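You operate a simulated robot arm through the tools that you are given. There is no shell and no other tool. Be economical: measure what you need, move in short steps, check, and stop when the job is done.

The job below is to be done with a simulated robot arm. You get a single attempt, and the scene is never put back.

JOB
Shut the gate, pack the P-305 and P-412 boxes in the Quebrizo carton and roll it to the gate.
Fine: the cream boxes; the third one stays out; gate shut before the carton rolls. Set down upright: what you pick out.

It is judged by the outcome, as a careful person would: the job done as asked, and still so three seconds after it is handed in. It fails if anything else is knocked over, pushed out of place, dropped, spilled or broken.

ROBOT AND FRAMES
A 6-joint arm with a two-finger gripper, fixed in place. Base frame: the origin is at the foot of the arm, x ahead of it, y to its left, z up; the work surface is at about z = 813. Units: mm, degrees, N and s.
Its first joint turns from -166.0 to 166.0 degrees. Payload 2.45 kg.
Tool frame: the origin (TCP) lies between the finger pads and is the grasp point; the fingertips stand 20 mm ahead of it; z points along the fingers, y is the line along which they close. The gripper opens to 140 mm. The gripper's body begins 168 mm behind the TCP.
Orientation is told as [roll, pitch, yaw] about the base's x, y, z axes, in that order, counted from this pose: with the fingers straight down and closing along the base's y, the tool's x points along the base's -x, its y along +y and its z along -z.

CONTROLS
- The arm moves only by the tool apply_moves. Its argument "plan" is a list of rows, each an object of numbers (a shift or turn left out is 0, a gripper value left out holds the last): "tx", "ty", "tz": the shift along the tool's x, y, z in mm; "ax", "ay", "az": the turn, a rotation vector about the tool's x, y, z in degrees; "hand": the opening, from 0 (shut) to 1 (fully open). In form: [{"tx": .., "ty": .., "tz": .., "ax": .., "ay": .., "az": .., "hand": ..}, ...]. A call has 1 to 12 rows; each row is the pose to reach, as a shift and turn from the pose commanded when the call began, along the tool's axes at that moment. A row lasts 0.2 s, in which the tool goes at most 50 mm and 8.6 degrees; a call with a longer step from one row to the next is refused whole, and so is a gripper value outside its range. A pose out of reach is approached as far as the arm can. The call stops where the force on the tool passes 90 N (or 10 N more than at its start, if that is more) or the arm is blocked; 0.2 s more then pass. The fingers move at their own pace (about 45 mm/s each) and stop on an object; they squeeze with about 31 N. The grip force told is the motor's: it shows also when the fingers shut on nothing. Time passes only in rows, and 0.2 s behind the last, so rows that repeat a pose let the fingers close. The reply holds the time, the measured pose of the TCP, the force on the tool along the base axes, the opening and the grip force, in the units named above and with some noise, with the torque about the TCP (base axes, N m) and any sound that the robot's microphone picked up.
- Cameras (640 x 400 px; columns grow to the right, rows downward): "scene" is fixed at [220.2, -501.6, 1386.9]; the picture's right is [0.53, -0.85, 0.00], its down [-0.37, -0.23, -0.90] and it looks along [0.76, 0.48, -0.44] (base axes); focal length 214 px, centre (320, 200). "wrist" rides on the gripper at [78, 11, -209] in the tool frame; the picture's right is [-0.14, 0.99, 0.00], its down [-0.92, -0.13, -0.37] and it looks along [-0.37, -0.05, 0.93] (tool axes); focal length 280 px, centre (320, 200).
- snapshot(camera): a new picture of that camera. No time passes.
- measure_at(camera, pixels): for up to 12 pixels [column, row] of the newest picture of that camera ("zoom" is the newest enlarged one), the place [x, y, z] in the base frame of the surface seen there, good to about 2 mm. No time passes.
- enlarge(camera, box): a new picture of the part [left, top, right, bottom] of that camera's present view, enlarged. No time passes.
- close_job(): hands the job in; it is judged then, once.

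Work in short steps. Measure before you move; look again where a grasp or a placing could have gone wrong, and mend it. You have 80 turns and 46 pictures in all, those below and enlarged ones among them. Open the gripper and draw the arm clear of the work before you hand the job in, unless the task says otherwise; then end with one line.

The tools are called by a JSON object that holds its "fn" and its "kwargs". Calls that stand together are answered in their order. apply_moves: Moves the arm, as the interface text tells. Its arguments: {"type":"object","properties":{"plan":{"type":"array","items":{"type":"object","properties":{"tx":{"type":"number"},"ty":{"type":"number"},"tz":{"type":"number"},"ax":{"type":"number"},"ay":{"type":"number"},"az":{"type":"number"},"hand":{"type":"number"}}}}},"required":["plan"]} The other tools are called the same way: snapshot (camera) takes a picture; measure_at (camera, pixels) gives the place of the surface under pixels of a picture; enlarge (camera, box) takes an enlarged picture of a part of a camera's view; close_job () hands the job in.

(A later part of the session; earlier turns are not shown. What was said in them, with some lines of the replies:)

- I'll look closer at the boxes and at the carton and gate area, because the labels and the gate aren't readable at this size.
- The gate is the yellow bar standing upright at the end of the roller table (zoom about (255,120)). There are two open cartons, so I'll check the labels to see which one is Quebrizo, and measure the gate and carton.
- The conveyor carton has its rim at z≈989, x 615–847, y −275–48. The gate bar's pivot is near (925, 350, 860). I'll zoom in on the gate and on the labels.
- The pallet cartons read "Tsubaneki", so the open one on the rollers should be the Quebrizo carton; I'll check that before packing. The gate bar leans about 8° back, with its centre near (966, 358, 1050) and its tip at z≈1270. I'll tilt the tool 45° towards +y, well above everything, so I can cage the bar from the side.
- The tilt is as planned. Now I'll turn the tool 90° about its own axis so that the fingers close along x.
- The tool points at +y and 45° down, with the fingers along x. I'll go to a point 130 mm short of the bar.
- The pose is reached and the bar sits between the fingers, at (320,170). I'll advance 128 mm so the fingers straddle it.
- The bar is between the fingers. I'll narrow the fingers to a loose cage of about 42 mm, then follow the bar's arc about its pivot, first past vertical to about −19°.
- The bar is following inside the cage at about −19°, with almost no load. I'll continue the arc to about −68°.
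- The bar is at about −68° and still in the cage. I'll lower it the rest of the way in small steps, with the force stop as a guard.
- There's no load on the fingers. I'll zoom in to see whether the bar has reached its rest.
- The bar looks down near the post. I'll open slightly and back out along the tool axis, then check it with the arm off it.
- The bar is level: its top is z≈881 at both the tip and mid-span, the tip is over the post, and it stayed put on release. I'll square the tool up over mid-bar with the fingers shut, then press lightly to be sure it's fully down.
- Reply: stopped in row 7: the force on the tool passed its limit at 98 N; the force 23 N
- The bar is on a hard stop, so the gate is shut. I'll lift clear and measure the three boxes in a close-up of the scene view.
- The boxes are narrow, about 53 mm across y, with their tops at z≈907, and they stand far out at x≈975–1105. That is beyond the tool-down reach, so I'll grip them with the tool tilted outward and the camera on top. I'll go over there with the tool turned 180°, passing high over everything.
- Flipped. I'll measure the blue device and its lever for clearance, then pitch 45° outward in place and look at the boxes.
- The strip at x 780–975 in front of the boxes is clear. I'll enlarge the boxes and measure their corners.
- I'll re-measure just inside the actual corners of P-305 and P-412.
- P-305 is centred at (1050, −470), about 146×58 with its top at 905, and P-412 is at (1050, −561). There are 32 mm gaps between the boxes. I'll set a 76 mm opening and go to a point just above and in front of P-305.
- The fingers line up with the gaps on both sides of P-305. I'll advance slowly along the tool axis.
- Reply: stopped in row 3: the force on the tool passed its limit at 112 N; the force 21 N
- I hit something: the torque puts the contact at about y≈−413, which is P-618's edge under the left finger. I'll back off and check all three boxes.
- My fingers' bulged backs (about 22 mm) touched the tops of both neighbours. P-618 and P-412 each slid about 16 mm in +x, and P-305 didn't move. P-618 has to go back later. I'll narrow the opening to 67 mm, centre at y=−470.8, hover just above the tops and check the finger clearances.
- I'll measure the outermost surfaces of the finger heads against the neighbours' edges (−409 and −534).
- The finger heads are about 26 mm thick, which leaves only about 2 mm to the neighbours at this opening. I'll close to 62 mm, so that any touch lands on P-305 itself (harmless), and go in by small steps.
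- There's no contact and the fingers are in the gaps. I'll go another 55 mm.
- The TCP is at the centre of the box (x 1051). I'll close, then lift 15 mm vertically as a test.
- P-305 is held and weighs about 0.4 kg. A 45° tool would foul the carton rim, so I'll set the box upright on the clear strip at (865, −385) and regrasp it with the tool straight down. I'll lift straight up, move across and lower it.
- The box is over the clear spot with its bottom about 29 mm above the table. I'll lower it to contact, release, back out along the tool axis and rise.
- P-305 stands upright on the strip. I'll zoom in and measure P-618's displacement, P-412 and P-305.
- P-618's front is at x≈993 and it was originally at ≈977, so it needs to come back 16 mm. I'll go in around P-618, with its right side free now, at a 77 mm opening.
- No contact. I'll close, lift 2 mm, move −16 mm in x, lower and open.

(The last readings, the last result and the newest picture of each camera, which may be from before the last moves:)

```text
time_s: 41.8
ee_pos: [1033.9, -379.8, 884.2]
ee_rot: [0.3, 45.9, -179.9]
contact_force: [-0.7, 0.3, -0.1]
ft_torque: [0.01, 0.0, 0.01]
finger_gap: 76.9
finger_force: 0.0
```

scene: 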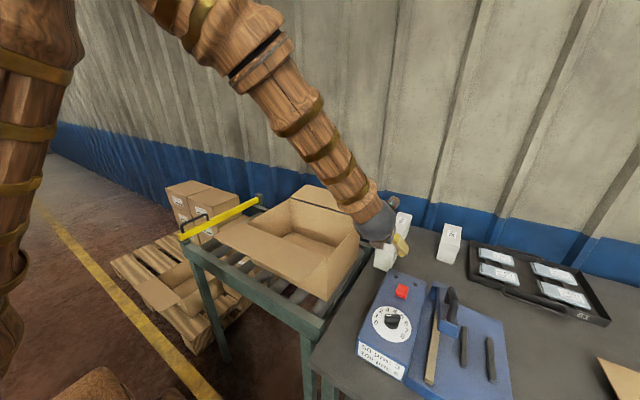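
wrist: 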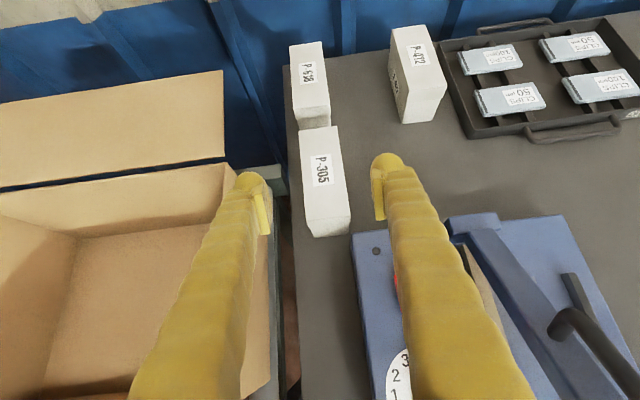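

I'll back out and shift over to in front of P-412, then look.

{"fn": "apply_moves", "kwargs": {"plan": [{"tz": -40}, {"tz": -80}, {"tz": -120}, {"tx": 3, "ty": 46, "tz": -113}, {"tx": 6, "ty": 92, "tz": -106}, {"tx": 9, "ty": 138, "tz": -100}, {"tx": 12.3, "ty": 185, "tz": -93}]}}

{"fn": "snapshot", "kwargs": {"camera": "wrist"}}

```text
time_s: 43.4
ee_pos: [974.5, -566.5, 958.7]
ee_rot: [0.1, 45.9, -179.9]
contact_force: [0.1, -0.1, 1.2]
ft_torque: [-0.01, 0.06, -0.04]
finger_gap: 77.2
finger_force: 0.1
```

```text
12 pictures are left
```

wrist: 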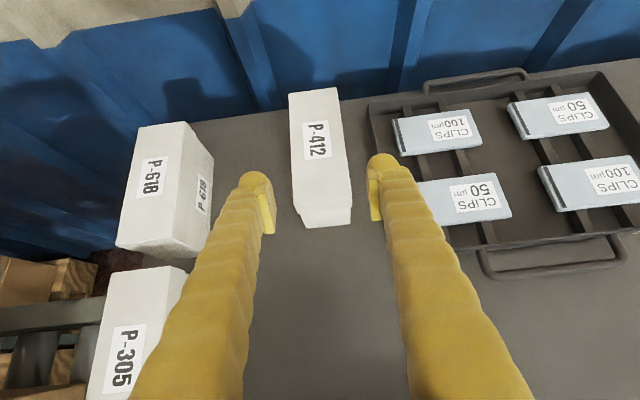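

I'll check P-618's restored position and P-412's edges.

{"fn": "measure_at", "kwargs": {"camera": "wrist", "pixels": [[141, 131], [184, 126], [120, 240], [190, 242], [150, 250], [291, 97], [336, 92], [349, 203], [298, 208], [302, 222], [347, 220]]}}

```text
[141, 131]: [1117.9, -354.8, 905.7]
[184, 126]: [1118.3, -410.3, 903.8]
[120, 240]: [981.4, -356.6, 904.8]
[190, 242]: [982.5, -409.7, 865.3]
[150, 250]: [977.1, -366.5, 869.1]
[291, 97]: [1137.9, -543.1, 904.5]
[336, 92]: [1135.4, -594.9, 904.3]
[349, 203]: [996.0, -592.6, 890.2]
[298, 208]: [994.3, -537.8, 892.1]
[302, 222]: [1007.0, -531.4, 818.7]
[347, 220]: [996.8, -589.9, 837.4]
```

P-618 is back with its front at x≈977. P-412 is centred at y≈−566 between my fingers. I'll advance, grip and lift it.

{"fn": "apply_moves", "kwargs": {"plan": [{"tz": 25}, {"tz": 50}, {"tz": 75}, {"tz": 95}, {"tz": 110}, {"tz": 110, "hand": 0.3}, {"tz": 110, "hand": 0.3}, {"tz": 110, "hand": 0.3}, {"tx": 7.2, "tz": 103}, {"tx": 28.7, "tz": 82.2}, {"tx": 53.9, "tz": 57.8}, {"tx": 75.4, "tz": 36.9}]}}

```text
time_s: 46.0
ee_pos: [1053.9, -564.4, 985.6]
ee_rot: [0.2, 45.9, -180.0]
contact_force: [0.4, 0.7, -6.3]
ft_torque: [-0.02, 0.01, 0.04]
finger_gap: 62.7
finger_force: 30.9
```

P-412 is held at about 0.6 kg. I'll carry it to the strip at box centre (862, −486), to the right of P-305, and lower it to the table.

{"fn": "apply_moves", "kwargs": {"plan": [{"tx": -28.5, "ty": -15.6, "tz": -29.4}, {"tx": -57, "ty": -31.2, "tz": -58.8}, {"tx": -85.5, "ty": -46.8, "tz": -88.2}, {"tx": -114, "ty": -62.4, "tz": -117.7}, {"tx": -142.7, "ty": -78, "tz": -147.2}, {"tx": -142.7, "ty": -78, "tz": -147.2}, {"tx": -164.2, "ty": -78, "tz": -126.3}, {"tx": -185.8, "ty": -78, "tz": -105.4}, {"tx": -207.3, "ty": -78, "tz": -84.6}, {"tx": -215.2, "ty": -78, "tz": -76.9}, {"tx": -218, "ty": -78, "tz": -74.2}]}}

```text
time_s: 48.4
ee_pos: [850.3, -486.6, 880.9]
ee_rot: [0.4, 46.0, -179.9]
contact_force: [-4.7, -1.4, 7.3]
ft_torque: [0.29, -0.78, 0.03]
finger_gap: 62.5
finger_force: 31.2
```

The box is on the table. I'll open slightly, back out along the tool axis and rise.

{"fn": "apply_moves", "kwargs": {"plan": [{"hand": 0.52}, {"hand": 0.52}, {"tz": -30}, {"tz": -65}, {"tz": -100}, {"tz": -140}, {"tz": -185}, {"tz": -230}]}}

{"fn": "snapshot", "kwargs": {"camera": "wrist"}}

```text
time_s: 50.2
ee_pos: [683.9, -486.4, 1041.6]
ee_rot: [0.2, 45.9, -180.0]
contact_force: [0.1, 0.6, -0.2]
ft_torque: [-0.01, -0.02, 0.01]
finger_gap: 72.7
finger_force: 0.1
```

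```text
11 pictures are left
```

wrist: 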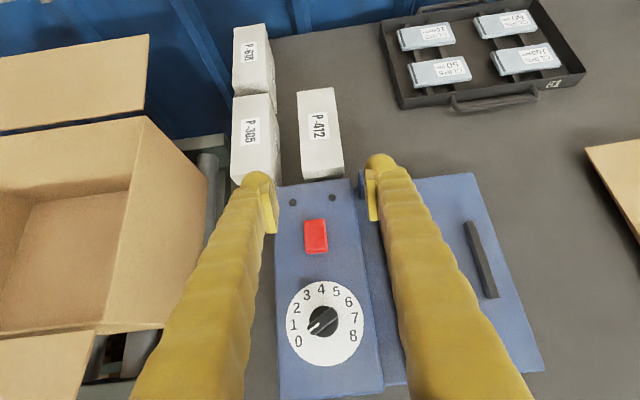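

Both boxes stand upright. I'll measure their top corners for the tool-down grasps.

{"fn": "measure_at", "kwargs": {"camera": "wrist", "pixels": [[236, 98], [268, 96], [240, 168], [272, 165], [300, 93], [332, 90], [304, 166], [340, 163], [120, 120], [60, 230], [195, 185], [10, 320]]}}

```text
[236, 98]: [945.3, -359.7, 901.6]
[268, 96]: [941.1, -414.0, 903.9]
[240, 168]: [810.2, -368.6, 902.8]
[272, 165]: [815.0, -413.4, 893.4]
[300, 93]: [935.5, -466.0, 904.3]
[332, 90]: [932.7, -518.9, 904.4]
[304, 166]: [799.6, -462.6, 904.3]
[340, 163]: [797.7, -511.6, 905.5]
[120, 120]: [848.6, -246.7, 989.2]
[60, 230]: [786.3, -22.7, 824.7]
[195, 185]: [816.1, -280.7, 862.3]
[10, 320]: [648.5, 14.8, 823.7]
```

I'll turn the tool straight down above P-305's centre (870, −385) with a 70 mm opening, and stop with the fingertips just above the lid.

{"fn": "apply_moves", "kwargs": {"plan": [{"tx": 25.2, "ty": -17, "tz": 16.9, "ay": -7.65, "hand": 0.5}, {"tx": 50.4, "ty": -34, "tz": 33.8, "ay": -15.3}, {"tx": 75.6, "ty": -51, "tz": 50.7, "ay": -22.95}, {"tx": 100.8, "ty": -68, "tz": 67.6, "ay": -30.6}, {"tx": 126, "ty": -84.5, "tz": 84.5, "ay": -38.25}, {"tx": 151.2, "ty": -101, "tz": 101.4, "ay": -45.9}, {"tx": 122.5, "ty": -101, "tz": 129.2, "ay": -45.9}, {"tx": 93.8, "ty": -101, "tz": 157, "ay": -45.9}, {"tx": 65, "ty": -101, "tz": 185, "ay": -45.9}, {"tx": 46, "ty": -101, "tz": 203.5, "ay": -45.9}]}}

{"fn": "snapshot", "kwargs": {"camera": "wrist"}}

```text
time_s: 52.4
ee_pos: [862.0, -386.5, 932.6]
ee_rot: [0.3, 0.0, 179.9]
contact_force: [-0.7, 0.2, 0.2]
ft_torque: [0.01, -0.02, 0.02]
finger_gap: 69.9
finger_force: 0.0
```

```text
10 pictures are left
```

wrist: 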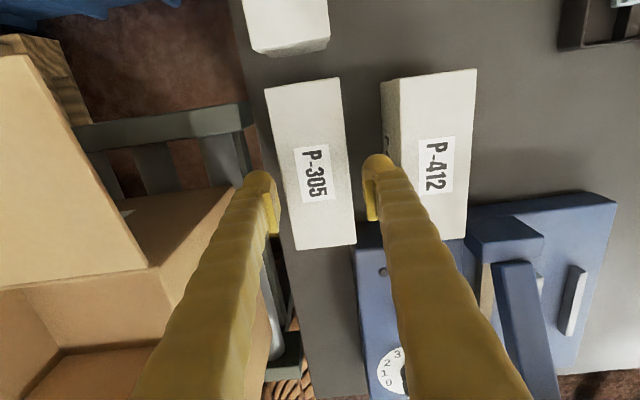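

P-305 is centred between the fingers. I'll go down, grip and lift high enough to clear the carton flaps.

{"fn": "apply_moves", "kwargs": {"plan": [{"tz": 15}, {"tz": 30}, {"tz": 42}, {"tz": 50}, {"tz": 50, "hand": 0.3}, {"tz": 50, "hand": 0.3}, {"tz": 50, "hand": 0.3}, {"tz": 30}, {"tz": -15}, {"tz": -63}, {"tz": -111}, {"tz": -160}]}}

```text
time_s: 55.0
ee_pos: [861.1, -385.8, 1092.1]
ee_rot: [0.2, -0.1, 179.9]
contact_force: [-0.5, 0.4, -5.2]
ft_torque: [0.0, 0.04, 0.0]
finger_gap: 61.9
finger_force: 31.2
```

P-305 is held with its bottom at z≈1022. I'll carry it over the carton to above (731, −50).

{"fn": "apply_moves", "kwargs": {"plan": [{"tz": -20}, {"tx": -17.6, "ty": -42, "tz": -20}, {"tx": -35.3, "ty": -84, "tz": -20}, {"tx": -53, "ty": -126, "tz": -20}, {"tx": -70.5, "ty": -168, "tz": -20}, {"tx": -88, "ty": -210, "tz": -20}, {"tx": -106, "ty": -252, "tz": -20}, {"tx": -123, "ty": -294, "tz": -20}, {"tx": -141, "ty": -336, "tz": -20}, {"tx": -141, "ty": -336, "tz": -20}]}}

{"fn": "snapshot", "kwargs": {"camera": "wrist"}}

```text
time_s: 57.2
ee_pos: [720.1, -65.4, 1110.2]
ee_rot: [-0.9, 0.2, -178.8]
contact_force: [-0.6, 0.1, -3.6]
ft_torque: [-0.01, 0.05, -0.01]
finger_gap: 61.8
finger_force: 30.9
out of reach, approached as far as the arm can: row 9, 10
```

```text
9 pictures are left
```

wrist: 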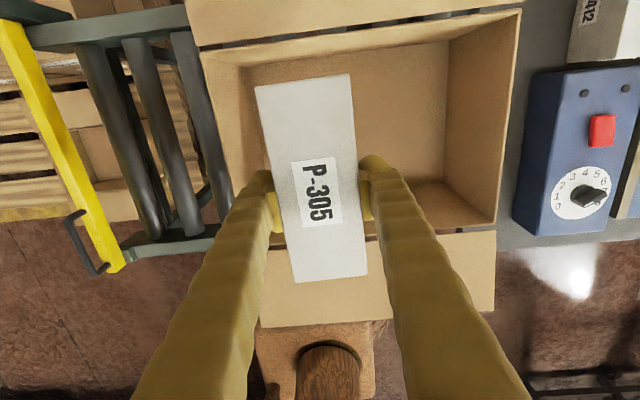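

The wrist joint reaches its limit at about y=−65, and the box hangs straight. I'll place it at about y=−80 instead and check the pose before lowering.

{"fn": "apply_moves", "kwargs": {"plan": [{"ty": 15}, {"ty": 30}, {"ty": 30}]}}

```text
time_s: 58.0
ee_pos: [720.1, -96.7, 1109.8]
ee_rot: [0.2, 0.0, 179.9]
contact_force: [0.3, -0.6, -4.2]
ft_torque: [0.0, 0.08, 0.06]
finger_gap: 61.8
finger_force: 31.3
```

The pose is squared up again. I'll shift to y≈−79 and lower to just touching the carton floor (TCP≈894).

{"fn": "apply_moves", "kwargs": {"plan": [{"ty": -9, "tz": 30}, {"ty": -18, "tz": 75}, {"ty": -18, "tz": 120}, {"ty": -18, "tz": 160}, {"ty": -18, "tz": 190}, {"ty": -18, "tz": 205}, {"ty": -18, "tz": 212}, {"ty": -18, "tz": 215}]}}

```text
time_s: 59.8
ee_pos: [719.9, -83.1, 895.2]
ee_rot: [-0.3, 0.1, -179.8]
contact_force: [-1.0, 0.9, -5.2]
ft_torque: [-0.01, 0.05, 0.0]
finger_gap: 61.6
finger_force: 30.9
out of reach, approached as far as the arm can: row 2, 3, 4, 6, 7, 8
```

It isn't bearing on the floor yet. I'll lower another 2–3 mm gently.

{"fn": "apply_moves", "kwargs": {"plan": [{"tz": 1}, {"tz": 2}]}}

```text
time_s: 60.4
ee_pos: [720.3, -83.7, 893.3]
ee_rot: [-0.4, 0.2, -179.7]
contact_force: [0.0, -0.2, -3.2]
ft_torque: [0.02, 0.05, -0.01]
finger_gap: 61.7
finger_force: 31.2
```

It's starting to bear. I'll go 1 mm more, open to 70 mm and raise straight up.

{"fn": "apply_moves", "kwargs": {"plan": [{"tz": 1.2}, {"tz": 1.2, "hand": 0.5}, {"tz": 1.2, "hand": 0.5}, {"tz": -15}, {"tz": -40}, {"tz": -80}, {"tz": -125}, {"tz": -170}, {"tz": -200}]}}

{"fn": "snapshot", "kwargs": {"camera": "wrist"}}

```text
time_s: 62.4
ee_pos: [718.4, -84.8, 1093.8]
ee_rot: [-0.3, 0.1, -179.6]
contact_force: [0.5, -1.2, 0.1]
ft_torque: [0.04, 0.03, -0.01]
finger_gap: 70.1
finger_force: 0.1
```

```text
8 pictures are left
```

wrist: 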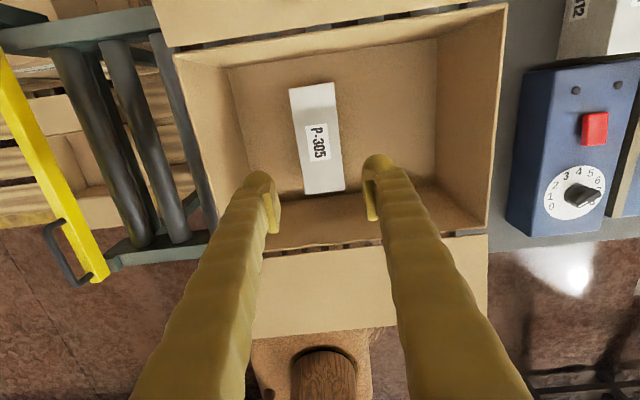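

P-305 stands upright in the carton. Next I'll move to hover over P-412 at (846, −489) with a 76 mm opening.

{"fn": "apply_moves", "kwargs": {"plan": [{"tx": 14.1, "ty": 44.9, "tz": -5, "hand": 0.545}, {"tx": 28.3, "ty": 89.8, "tz": -5}, {"tx": 42.4, "ty": 134.7, "tz": -5}, {"tx": 56.6, "ty": 179.6, "tz": -5}, {"tx": 70.7, "ty": 224.5, "tz": -5}, {"tx": 84.9, "ty": 269.4, "tz": -5}, {"tx": 99, "ty": 314.3, "tz": -5}, {"tx": 113.2, "ty": 359.2, "tz": -5}, {"tx": 127.3, "ty": 404.2, "tz": -5}, {"tx": 127.3, "ty": 404.2, "tz": 40}, {"tx": 127.3, "ty": 404.2, "tz": 85}, {"tx": 127.3, "ty": 404.2, "tz": 130}]}}

{"fn": "snapshot", "kwargs": {"camera": "wrist"}}

```text
time_s: 65.0
ee_pos: [846.7, -486.7, 965.6]
ee_rot: [0.2, 0.0, 179.9]
contact_force: [0.1, 0.1, 1.0]
ft_torque: [-0.01, -0.04, 0.01]
finger_gap: 76.5
finger_force: 0.0
```

```text
7 pictures are left
```

wrist: 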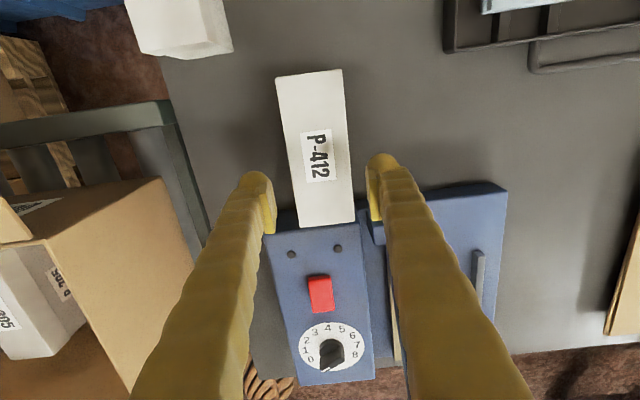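

P-412 lies between the fingers. I'll measure its edges for centring.

{"fn": "measure_at", "kwargs": {"camera": "wrist", "pixels": [[278, 80], [340, 72], [352, 218], [302, 224], [288, 150], [345, 145]]}}

{"fn": "enlarge", "kwargs": {"camera": "wrist", "box": [0, 170, 120, 245]}}

```text
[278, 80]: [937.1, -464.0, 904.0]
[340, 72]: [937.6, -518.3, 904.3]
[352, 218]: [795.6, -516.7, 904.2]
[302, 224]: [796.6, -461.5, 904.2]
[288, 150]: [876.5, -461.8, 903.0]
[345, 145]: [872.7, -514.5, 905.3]
```

```text
5.33 times, centred on (60, 208) of wrist
```

zoom: 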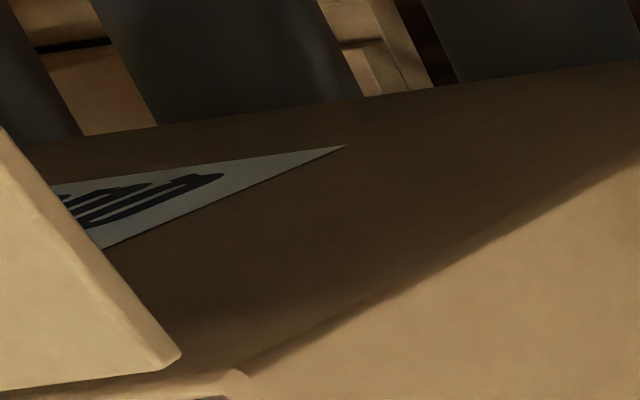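

P-412's centre is y≈−490, and the carton's label is on its far outer side under the flap. I'll shift 3 mm, go down, grip and lift.

{"fn": "apply_moves", "kwargs": {"plan": [{"ty": 3, "tz": 25}, {"ty": 3, "tz": 45}, {"ty": 3, "tz": 65}, {"ty": 3, "tz": 83}, {"ty": 3, "tz": 83, "hand": 0.3}, {"ty": 3, "tz": 83, "hand": 0.3}, {"ty": 3, "tz": 83, "hand": 0.3}, {"ty": 3, "tz": 60}, {"ty": 3, "tz": 15}, {"ty": 3, "tz": -33}, {"ty": 3, "tz": -81}, {"ty": 3, "tz": -130}]}}

```text
time_s: 67.6
ee_pos: [847.1, -490.3, 1095.0]
ee_rot: [0.1, -0.1, 179.9]
contact_force: [0.1, -0.3, -6.7]
ft_torque: [0.03, 0.16, -0.01]
finger_gap: 62.4
finger_force: 31.4
```

P-412 is held. I'll carry it over the carton to above (731, −197).

{"fn": "apply_moves", "kwargs": {"plan": [{"tz": -20}, {"tx": -19.4, "ty": -41.9, "tz": -20}, {"tx": -38.9, "ty": -83.7, "tz": -20}, {"tx": -58.3, "ty": -125.6, "tz": -20}, {"tx": -77.7, "ty": -167.4, "tz": -20}, {"tx": -97.1, "ty": -209.3, "tz": -20}, {"tx": -116.6, "ty": -251.1, "tz": -20}, {"tx": -136, "ty": -293, "tz": -20}, {"tx": -136, "ty": -293, "tz": -20}]}}

{"fn": "snapshot", "kwargs": {"camera": "wrist"}}

```text
time_s: 69.6
ee_pos: [711.3, -196.2, 1114.5]
ee_rot: [0.2, 0.0, 179.8]
contact_force: [0.1, 0.0, -6.7]
ft_torque: [0.0, 0.09, 0.01]
finger_gap: 62.0
finger_force: 30.7
```

```text
5 pictures are left
```

wrist: 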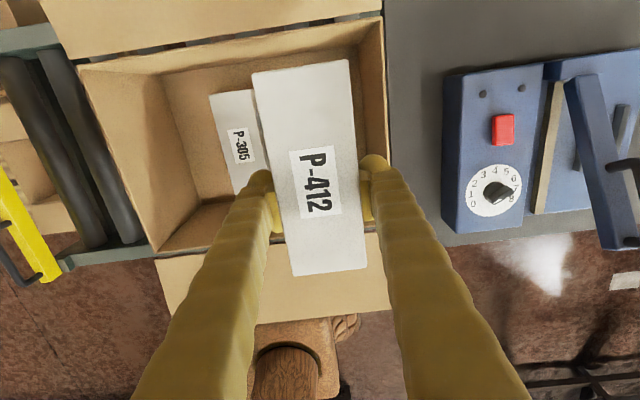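

It's clear on both sides. I'll lower to just above the floor, ease it down, release and rise.

{"fn": "apply_moves", "kwargs": {"plan": [{"tz": 45}, {"tz": 90}, {"tz": 135}, {"tz": 175}, {"tz": 200}, {"tz": 212}, {"tz": 218}, {"tz": 220}, {"tz": 221}]}}

```text
time_s: 71.6
ee_pos: [711.3, -195.1, 893.2]
ee_rot: [0.3, 0.1, 179.9]
contact_force: [0.0, 0.5, -6.5]
ft_torque: [-0.04, 0.11, 0.01]
finger_gap: 62.0
finger_force: 31.1
```

Still the full weight on the tool. I'll go down in 1 mm steps.

{"fn": "apply_moves", "kwargs": {"plan": [{"tz": 1}, {"tz": 2}, {"tz": 2}]}}

```text
time_s: 72.4
ee_pos: [710.3, -196.5, 890.6]
ee_rot: [0.2, 0.1, 179.9]
contact_force: [0.4, 0.1, -5.9]
ft_torque: [-0.02, 0.09, 0.01]
finger_gap: 62.5
finger_force: 30.8
```

{"fn": "apply_moves", "kwargs": {"plan": [{"tz": 1}, {"tz": 2}, {"tz": 2}]}}

```text
time_s: 73.2
ee_pos: [712.2, -197.2, 889.6]
ee_rot: [0.2, 0.0, 179.9]
contact_force: [-1.0, -0.8, -6.1]
ft_torque: [0.04, 0.09, 0.02]
finger_gap: 61.7
finger_force: 31.6
```

{"fn": "apply_moves", "kwargs": {"plan": [{"tz": 1}, {"tz": 2}, {"tz": 3}, {"tz": 3}]}}

```text
time_s: 74.2
ee_pos: [711.6, -196.6, 887.7]
ee_rot: [0.2, 0.0, 179.9]
contact_force: [-8.7, -0.1, 23.7]
ft_torque: [-0.03, 0.24, 0.0]
finger_gap: 62.2
finger_force: 31.1
```

It's now bearing on the floor. I'll raise it 0.5 mm, release and go up.

{"fn": "apply_moves", "kwargs": {"plan": [{"tz": -1}, {"tz": -1, "hand": 0.5}, {"tz": -1, "hand": 0.5}, {"tz": -15}, {"tz": -40}, {"tz": -80}, {"tz": -125}, {"tz": -170}, {"tz": -215}]}}

{"fn": "snapshot", "kwargs": {"camera": "wrist"}}

```text
time_s: 76.2
ee_pos: [710.7, -196.4, 1100.1]
ee_rot: [0.2, -0.2, 179.9]
contact_force: [0.4, 0.6, 1.3]
ft_torque: [0.02, -0.01, -0.02]
finger_gap: 69.9
finger_force: 0.0
```

```text
4 pictures are left
```

wrist: 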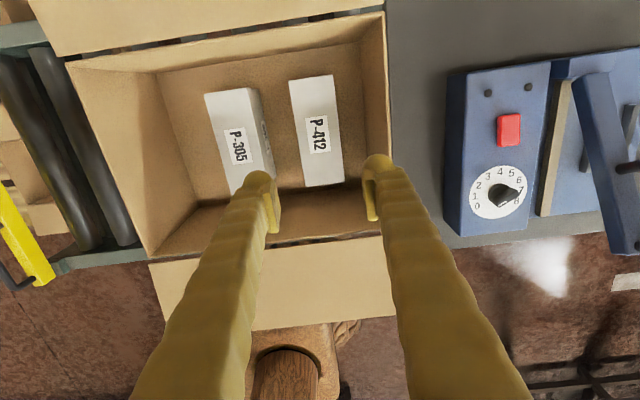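

Both boxes stand upright in the carton. Now the rolling. I'll turn the tool 90° so the open fingers give two broad contacts, and move to behind the carton's −y wall (y≈−280), above y=−335.

{"fn": "apply_moves", "kwargs": {"plan": [{"tx": 2, "ty": 13, "tz": -2, "az": -8.2, "hand": 0.7}, {"tx": 4, "ty": 26, "tz": -4, "az": -16.4}, {"tx": 6, "ty": 39, "tz": -4, "az": -24.6}, {"tx": 8, "ty": 52, "tz": -4, "az": -32.8}, {"tx": 10, "ty": 65, "tz": -4, "az": -41}, {"tx": 12, "ty": 78, "tz": -4, "az": -49.2}, {"tx": 14, "ty": 91, "tz": -4, "az": -57.4}, {"tx": 16, "ty": 104, "tz": -4, "az": -65.6}, {"tx": 18, "ty": 117, "tz": -4, "az": -73.8}, {"tx": 20, "ty": 130, "tz": -4, "az": -82}, {"tx": 21, "ty": 139, "tz": -4, "az": -90}]}}

{"fn": "snapshot", "kwargs": {"camera": "wrist"}}

```text
time_s: 78.6
ee_pos: [732.1, -335.4, 1105.0]
ee_rot: [0.0, -0.2, -90.0]
contact_force: [-0.1, -0.5, 0.1]
ft_torque: [0.04, 0.0, 0.02]
finger_gap: 97.9
finger_force: 0.1
```

```text
3 pictures are left
```

wrist: 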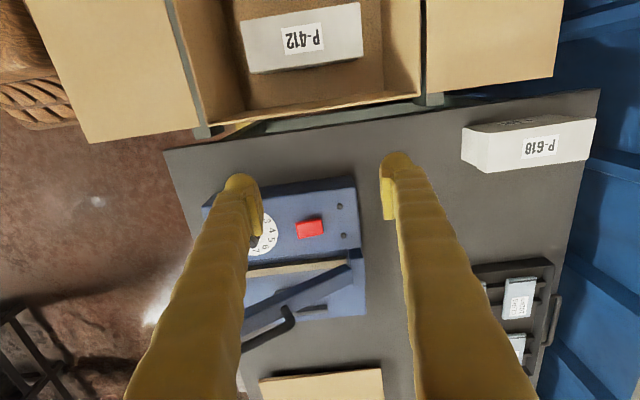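

The area below is clear, with the device starting at y<−417. I'll descend to TCP z≈895 and advance slowly to contact.

{"fn": "apply_moves", "kwargs": {"plan": [{"tz": 45}, {"tz": 90}, {"tz": 135}, {"tz": 175}, {"tz": 200}, {"tz": 210}, {"tx": 8, "tz": 210}, {"tx": 16, "tz": 210}, {"tx": 24, "tz": 210}, {"tx": 30, "tz": 210}, {"tx": 36, "tz": 210}, {"tx": 42, "tz": 210}]}}

```text
time_s: 81.2
ee_pos: [731.9, -294.2, 895.9]
ee_rot: [0.0, -0.2, -90.1]
contact_force: [0.5, -0.5, 0.6]
ft_torque: [0.02, -0.03, 0.0]
finger_gap: 97.9
finger_force: 0.1
```

No notable force yet; the wall should be right at the finger fronts. I'll push at about 50 mm/s.

{"fn": "apply_moves", "kwargs": {"plan": [{"tx": 6}, {"tx": 13}, {"tx": 21}, {"tx": 30}, {"tx": 39}, {"tx": 48}, {"tx": 57}, {"tx": 66}, {"tx": 75}, {"tx": 83}, {"tx": 90}, {"tx": 95}]}}

{"fn": "snapshot", "kwargs": {"camera": "scene"}}

```text
time_s: 83.8
ee_pos: [732.0, -199.9, 895.8]
ee_rot: [0.0, -0.3, -90.2]
contact_force: [-0.2, -0.1, 0.4]
ft_torque: [0.02, -0.01, -0.01]
finger_gap: 98.3
finger_force: 0.1
```

```text
2 pictures are left
```

scene: 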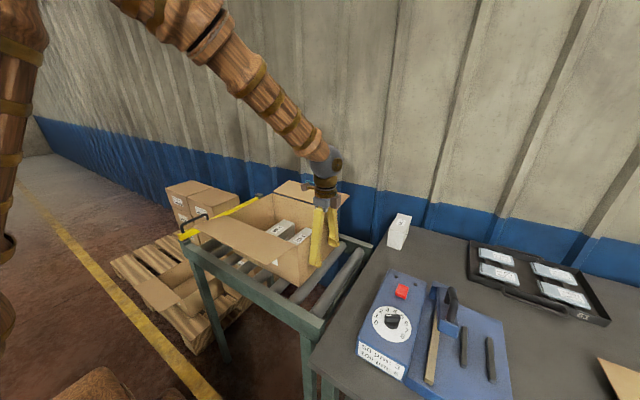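

The carton is rolling nicely. I'll measure where its walls are now.

{"fn": "measure_at", "kwargs": {"camera": "scene", "pixels": [[296, 270], [305, 270], [347, 200], [345, 205], [206, 220], [297, 190], [276, 193], [280, 225], [300, 235]]}}

```text
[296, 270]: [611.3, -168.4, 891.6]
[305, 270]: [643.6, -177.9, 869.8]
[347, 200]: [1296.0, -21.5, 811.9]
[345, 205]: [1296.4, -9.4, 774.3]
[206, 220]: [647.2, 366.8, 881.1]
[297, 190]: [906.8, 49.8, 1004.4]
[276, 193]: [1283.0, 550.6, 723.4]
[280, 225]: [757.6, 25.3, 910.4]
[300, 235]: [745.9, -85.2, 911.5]
```

The rear wall is at y≈−178, so there's about 198 mm left. I'll push on at the same speed.

{"fn": "apply_moves", "kwargs": {"plan": [{"tx": 6}, {"tx": 14}, {"tx": 23}, {"tx": 33}, {"tx": 43}, {"tx": 53}, {"tx": 63}, {"tx": 73}, {"tx": 83}, {"tx": 93}, {"tx": 102}, {"tx": 110}]}}

{"fn": "apply_moves", "kwargs": {"plan": [{"tx": 6}, {"tx": 14}, {"tx": 22}, {"tx": 30}, {"tx": 38}, {"tx": 46}, {"tx": 53}, {"tx": 59}, {"tx": 65}, {"tx": 70}, {"tx": 75}]}}

```text
time_s: 86.4
ee_pos: [732.2, -88.1, 893.9]
ee_rot: [0.0, -0.2, -90.1]
contact_force: [0.5, -0.6, 0.7]
ft_torque: [0.05, 0.01, 0.0]
finger_gap: 98.1
finger_force: 0.1
```

```text
time_s: 88.8
ee_pos: [732.1, -13.9, 895.1]
ee_rot: [0.0, -0.3, -90.2]
contact_force: [-0.6, -0.6, -0.4]
ft_torque: [0.0, -0.03, 0.03]
finger_gap: 98.0
finger_force: 0.3
```

Near the gate now. I'll creep forward in 3 mm rows until the carton bears on it.

{"fn": "apply_moves", "kwargs": {"plan": [{"tx": 3}, {"tx": 6}, {"tx": 9}, {"tx": 12}]}}

{"fn": "snapshot", "kwargs": {"camera": "wrist"}}

{"fn": "measure_at", "kwargs": {"camera": "wrist", "pixels": [[240, 100], [400, 90], [320, 110], [220, 130], [420, 120], [300, 40], [320, 20], [250, 20]]}}

```text
time_s: 89.8
ee_pos: [731.4, -1.1, 894.1]
ee_rot: [0.0, -0.2, -90.1]
contact_force: [0.1, -0.6, -0.3]
ft_torque: [-0.01, 0.06, 0.1]
finger_gap: 98.3
finger_force: 0.3
```

```text
1 pictures are left
```

wrist: 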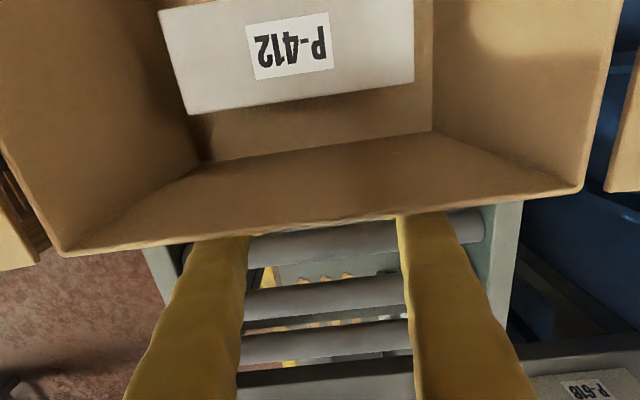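

```text
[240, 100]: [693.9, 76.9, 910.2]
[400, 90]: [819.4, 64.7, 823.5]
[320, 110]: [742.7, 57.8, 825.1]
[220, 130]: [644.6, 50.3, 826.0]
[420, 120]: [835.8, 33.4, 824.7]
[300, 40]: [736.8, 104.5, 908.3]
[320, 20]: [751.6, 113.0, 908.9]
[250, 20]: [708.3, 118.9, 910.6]
```

I'll measure the carton's rear rim to find the gap still left to the gate.

{"fn": "measure_at", "kwargs": {"camera": "wrist", "pixels": [[75, 245], [200, 230], [320, 217], [350, 213], [500, 196], [570, 188], [320, 200], [200, 170], [430, 133]]}}

```text
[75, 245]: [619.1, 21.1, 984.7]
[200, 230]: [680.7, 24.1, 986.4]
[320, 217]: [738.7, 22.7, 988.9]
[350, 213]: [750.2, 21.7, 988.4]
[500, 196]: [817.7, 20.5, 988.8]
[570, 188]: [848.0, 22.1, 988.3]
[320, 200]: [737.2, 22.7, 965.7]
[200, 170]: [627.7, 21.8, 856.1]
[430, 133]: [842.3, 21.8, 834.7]
```

The rear wall is square at y≈20, so the front is about 346, within a few mm of the gate. I'll creep on in 2 mm steps until the force rises.

{"fn": "apply_moves", "kwargs": {"plan": [{"tx": 2}, {"tx": 4}, {"tx": 5}, {"tx": 6}]}}

```text
time_s: 90.8
ee_pos: [731.9, 2.5, 894.8]
ee_rot: [0.1, -0.3, -90.1]
contact_force: [3.7, -60.3, -2.2]
ft_torque: [-0.42, 0.07, 1.21]
finger_gap: 98.5
finger_force: 0.3
```

The carton is firm against the gate (−60 N). I'll back off gently, then raise the arm clear.

{"fn": "apply_moves", "kwargs": {"plan": [{"tx": -4}, {"tx": -10}, {"tx": -30}, {"tx": -60}, {"tx": -90}, {"tx": -100, "tz": -45}, {"tx": -100, "tz": -90}, {"tx": -100, "tz": -138}, {"tx": -100, "tz": -186}, {"tx": -100, "tz": -234}, {"tx": -100, "tz": -282}, {"tx": -100, "tz": -330}]}}

{"fn": "snapshot", "kwargs": {"camera": "scene"}}

{"fn": "measure_at", "kwargs": {"camera": "scene", "pixels": [[270, 240], [262, 245], [210, 215], [240, 203], [225, 209], [190, 232], [255, 228], [265, 220]]}}

```text
time_s: 93.4
ee_pos: [734.5, -94.2, 1223.7]
ee_rot: [0.1, -0.2, -90.1]
contact_force: [0.2, -0.1, -0.2]
ft_torque: [0.0, 0.02, -0.03]
finger_gap: 98.0
finger_force: 0.0
```

```text
0 pictures are left
```

scene: 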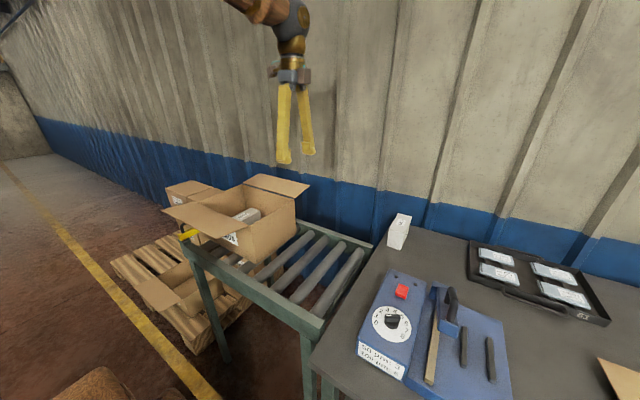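

```text
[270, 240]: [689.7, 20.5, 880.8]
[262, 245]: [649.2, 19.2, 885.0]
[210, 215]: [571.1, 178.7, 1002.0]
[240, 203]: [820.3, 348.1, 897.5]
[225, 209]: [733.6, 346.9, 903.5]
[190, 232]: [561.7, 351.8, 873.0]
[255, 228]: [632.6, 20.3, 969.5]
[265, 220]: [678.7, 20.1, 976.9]
```

The carton spans y≈20–348 against the shut gate (its near face is at y≈350). P-618 stands in place, and the arm is clear with the gripper open. I'm handing in.

{"fn": "close_job", "kwargs": {}}

```text
The job is handed in.
```

The gate is shut, P-305 and P-412 are packed upright in the carton, and the carton is against the gate. I pushed P-618 about 16 mm out of place while reaching for P-305 and moved it back to within about 2 mm. I never got a readable look at the carton's name, so I took it as the Quebrizo one because it was the only carton on the rollers.
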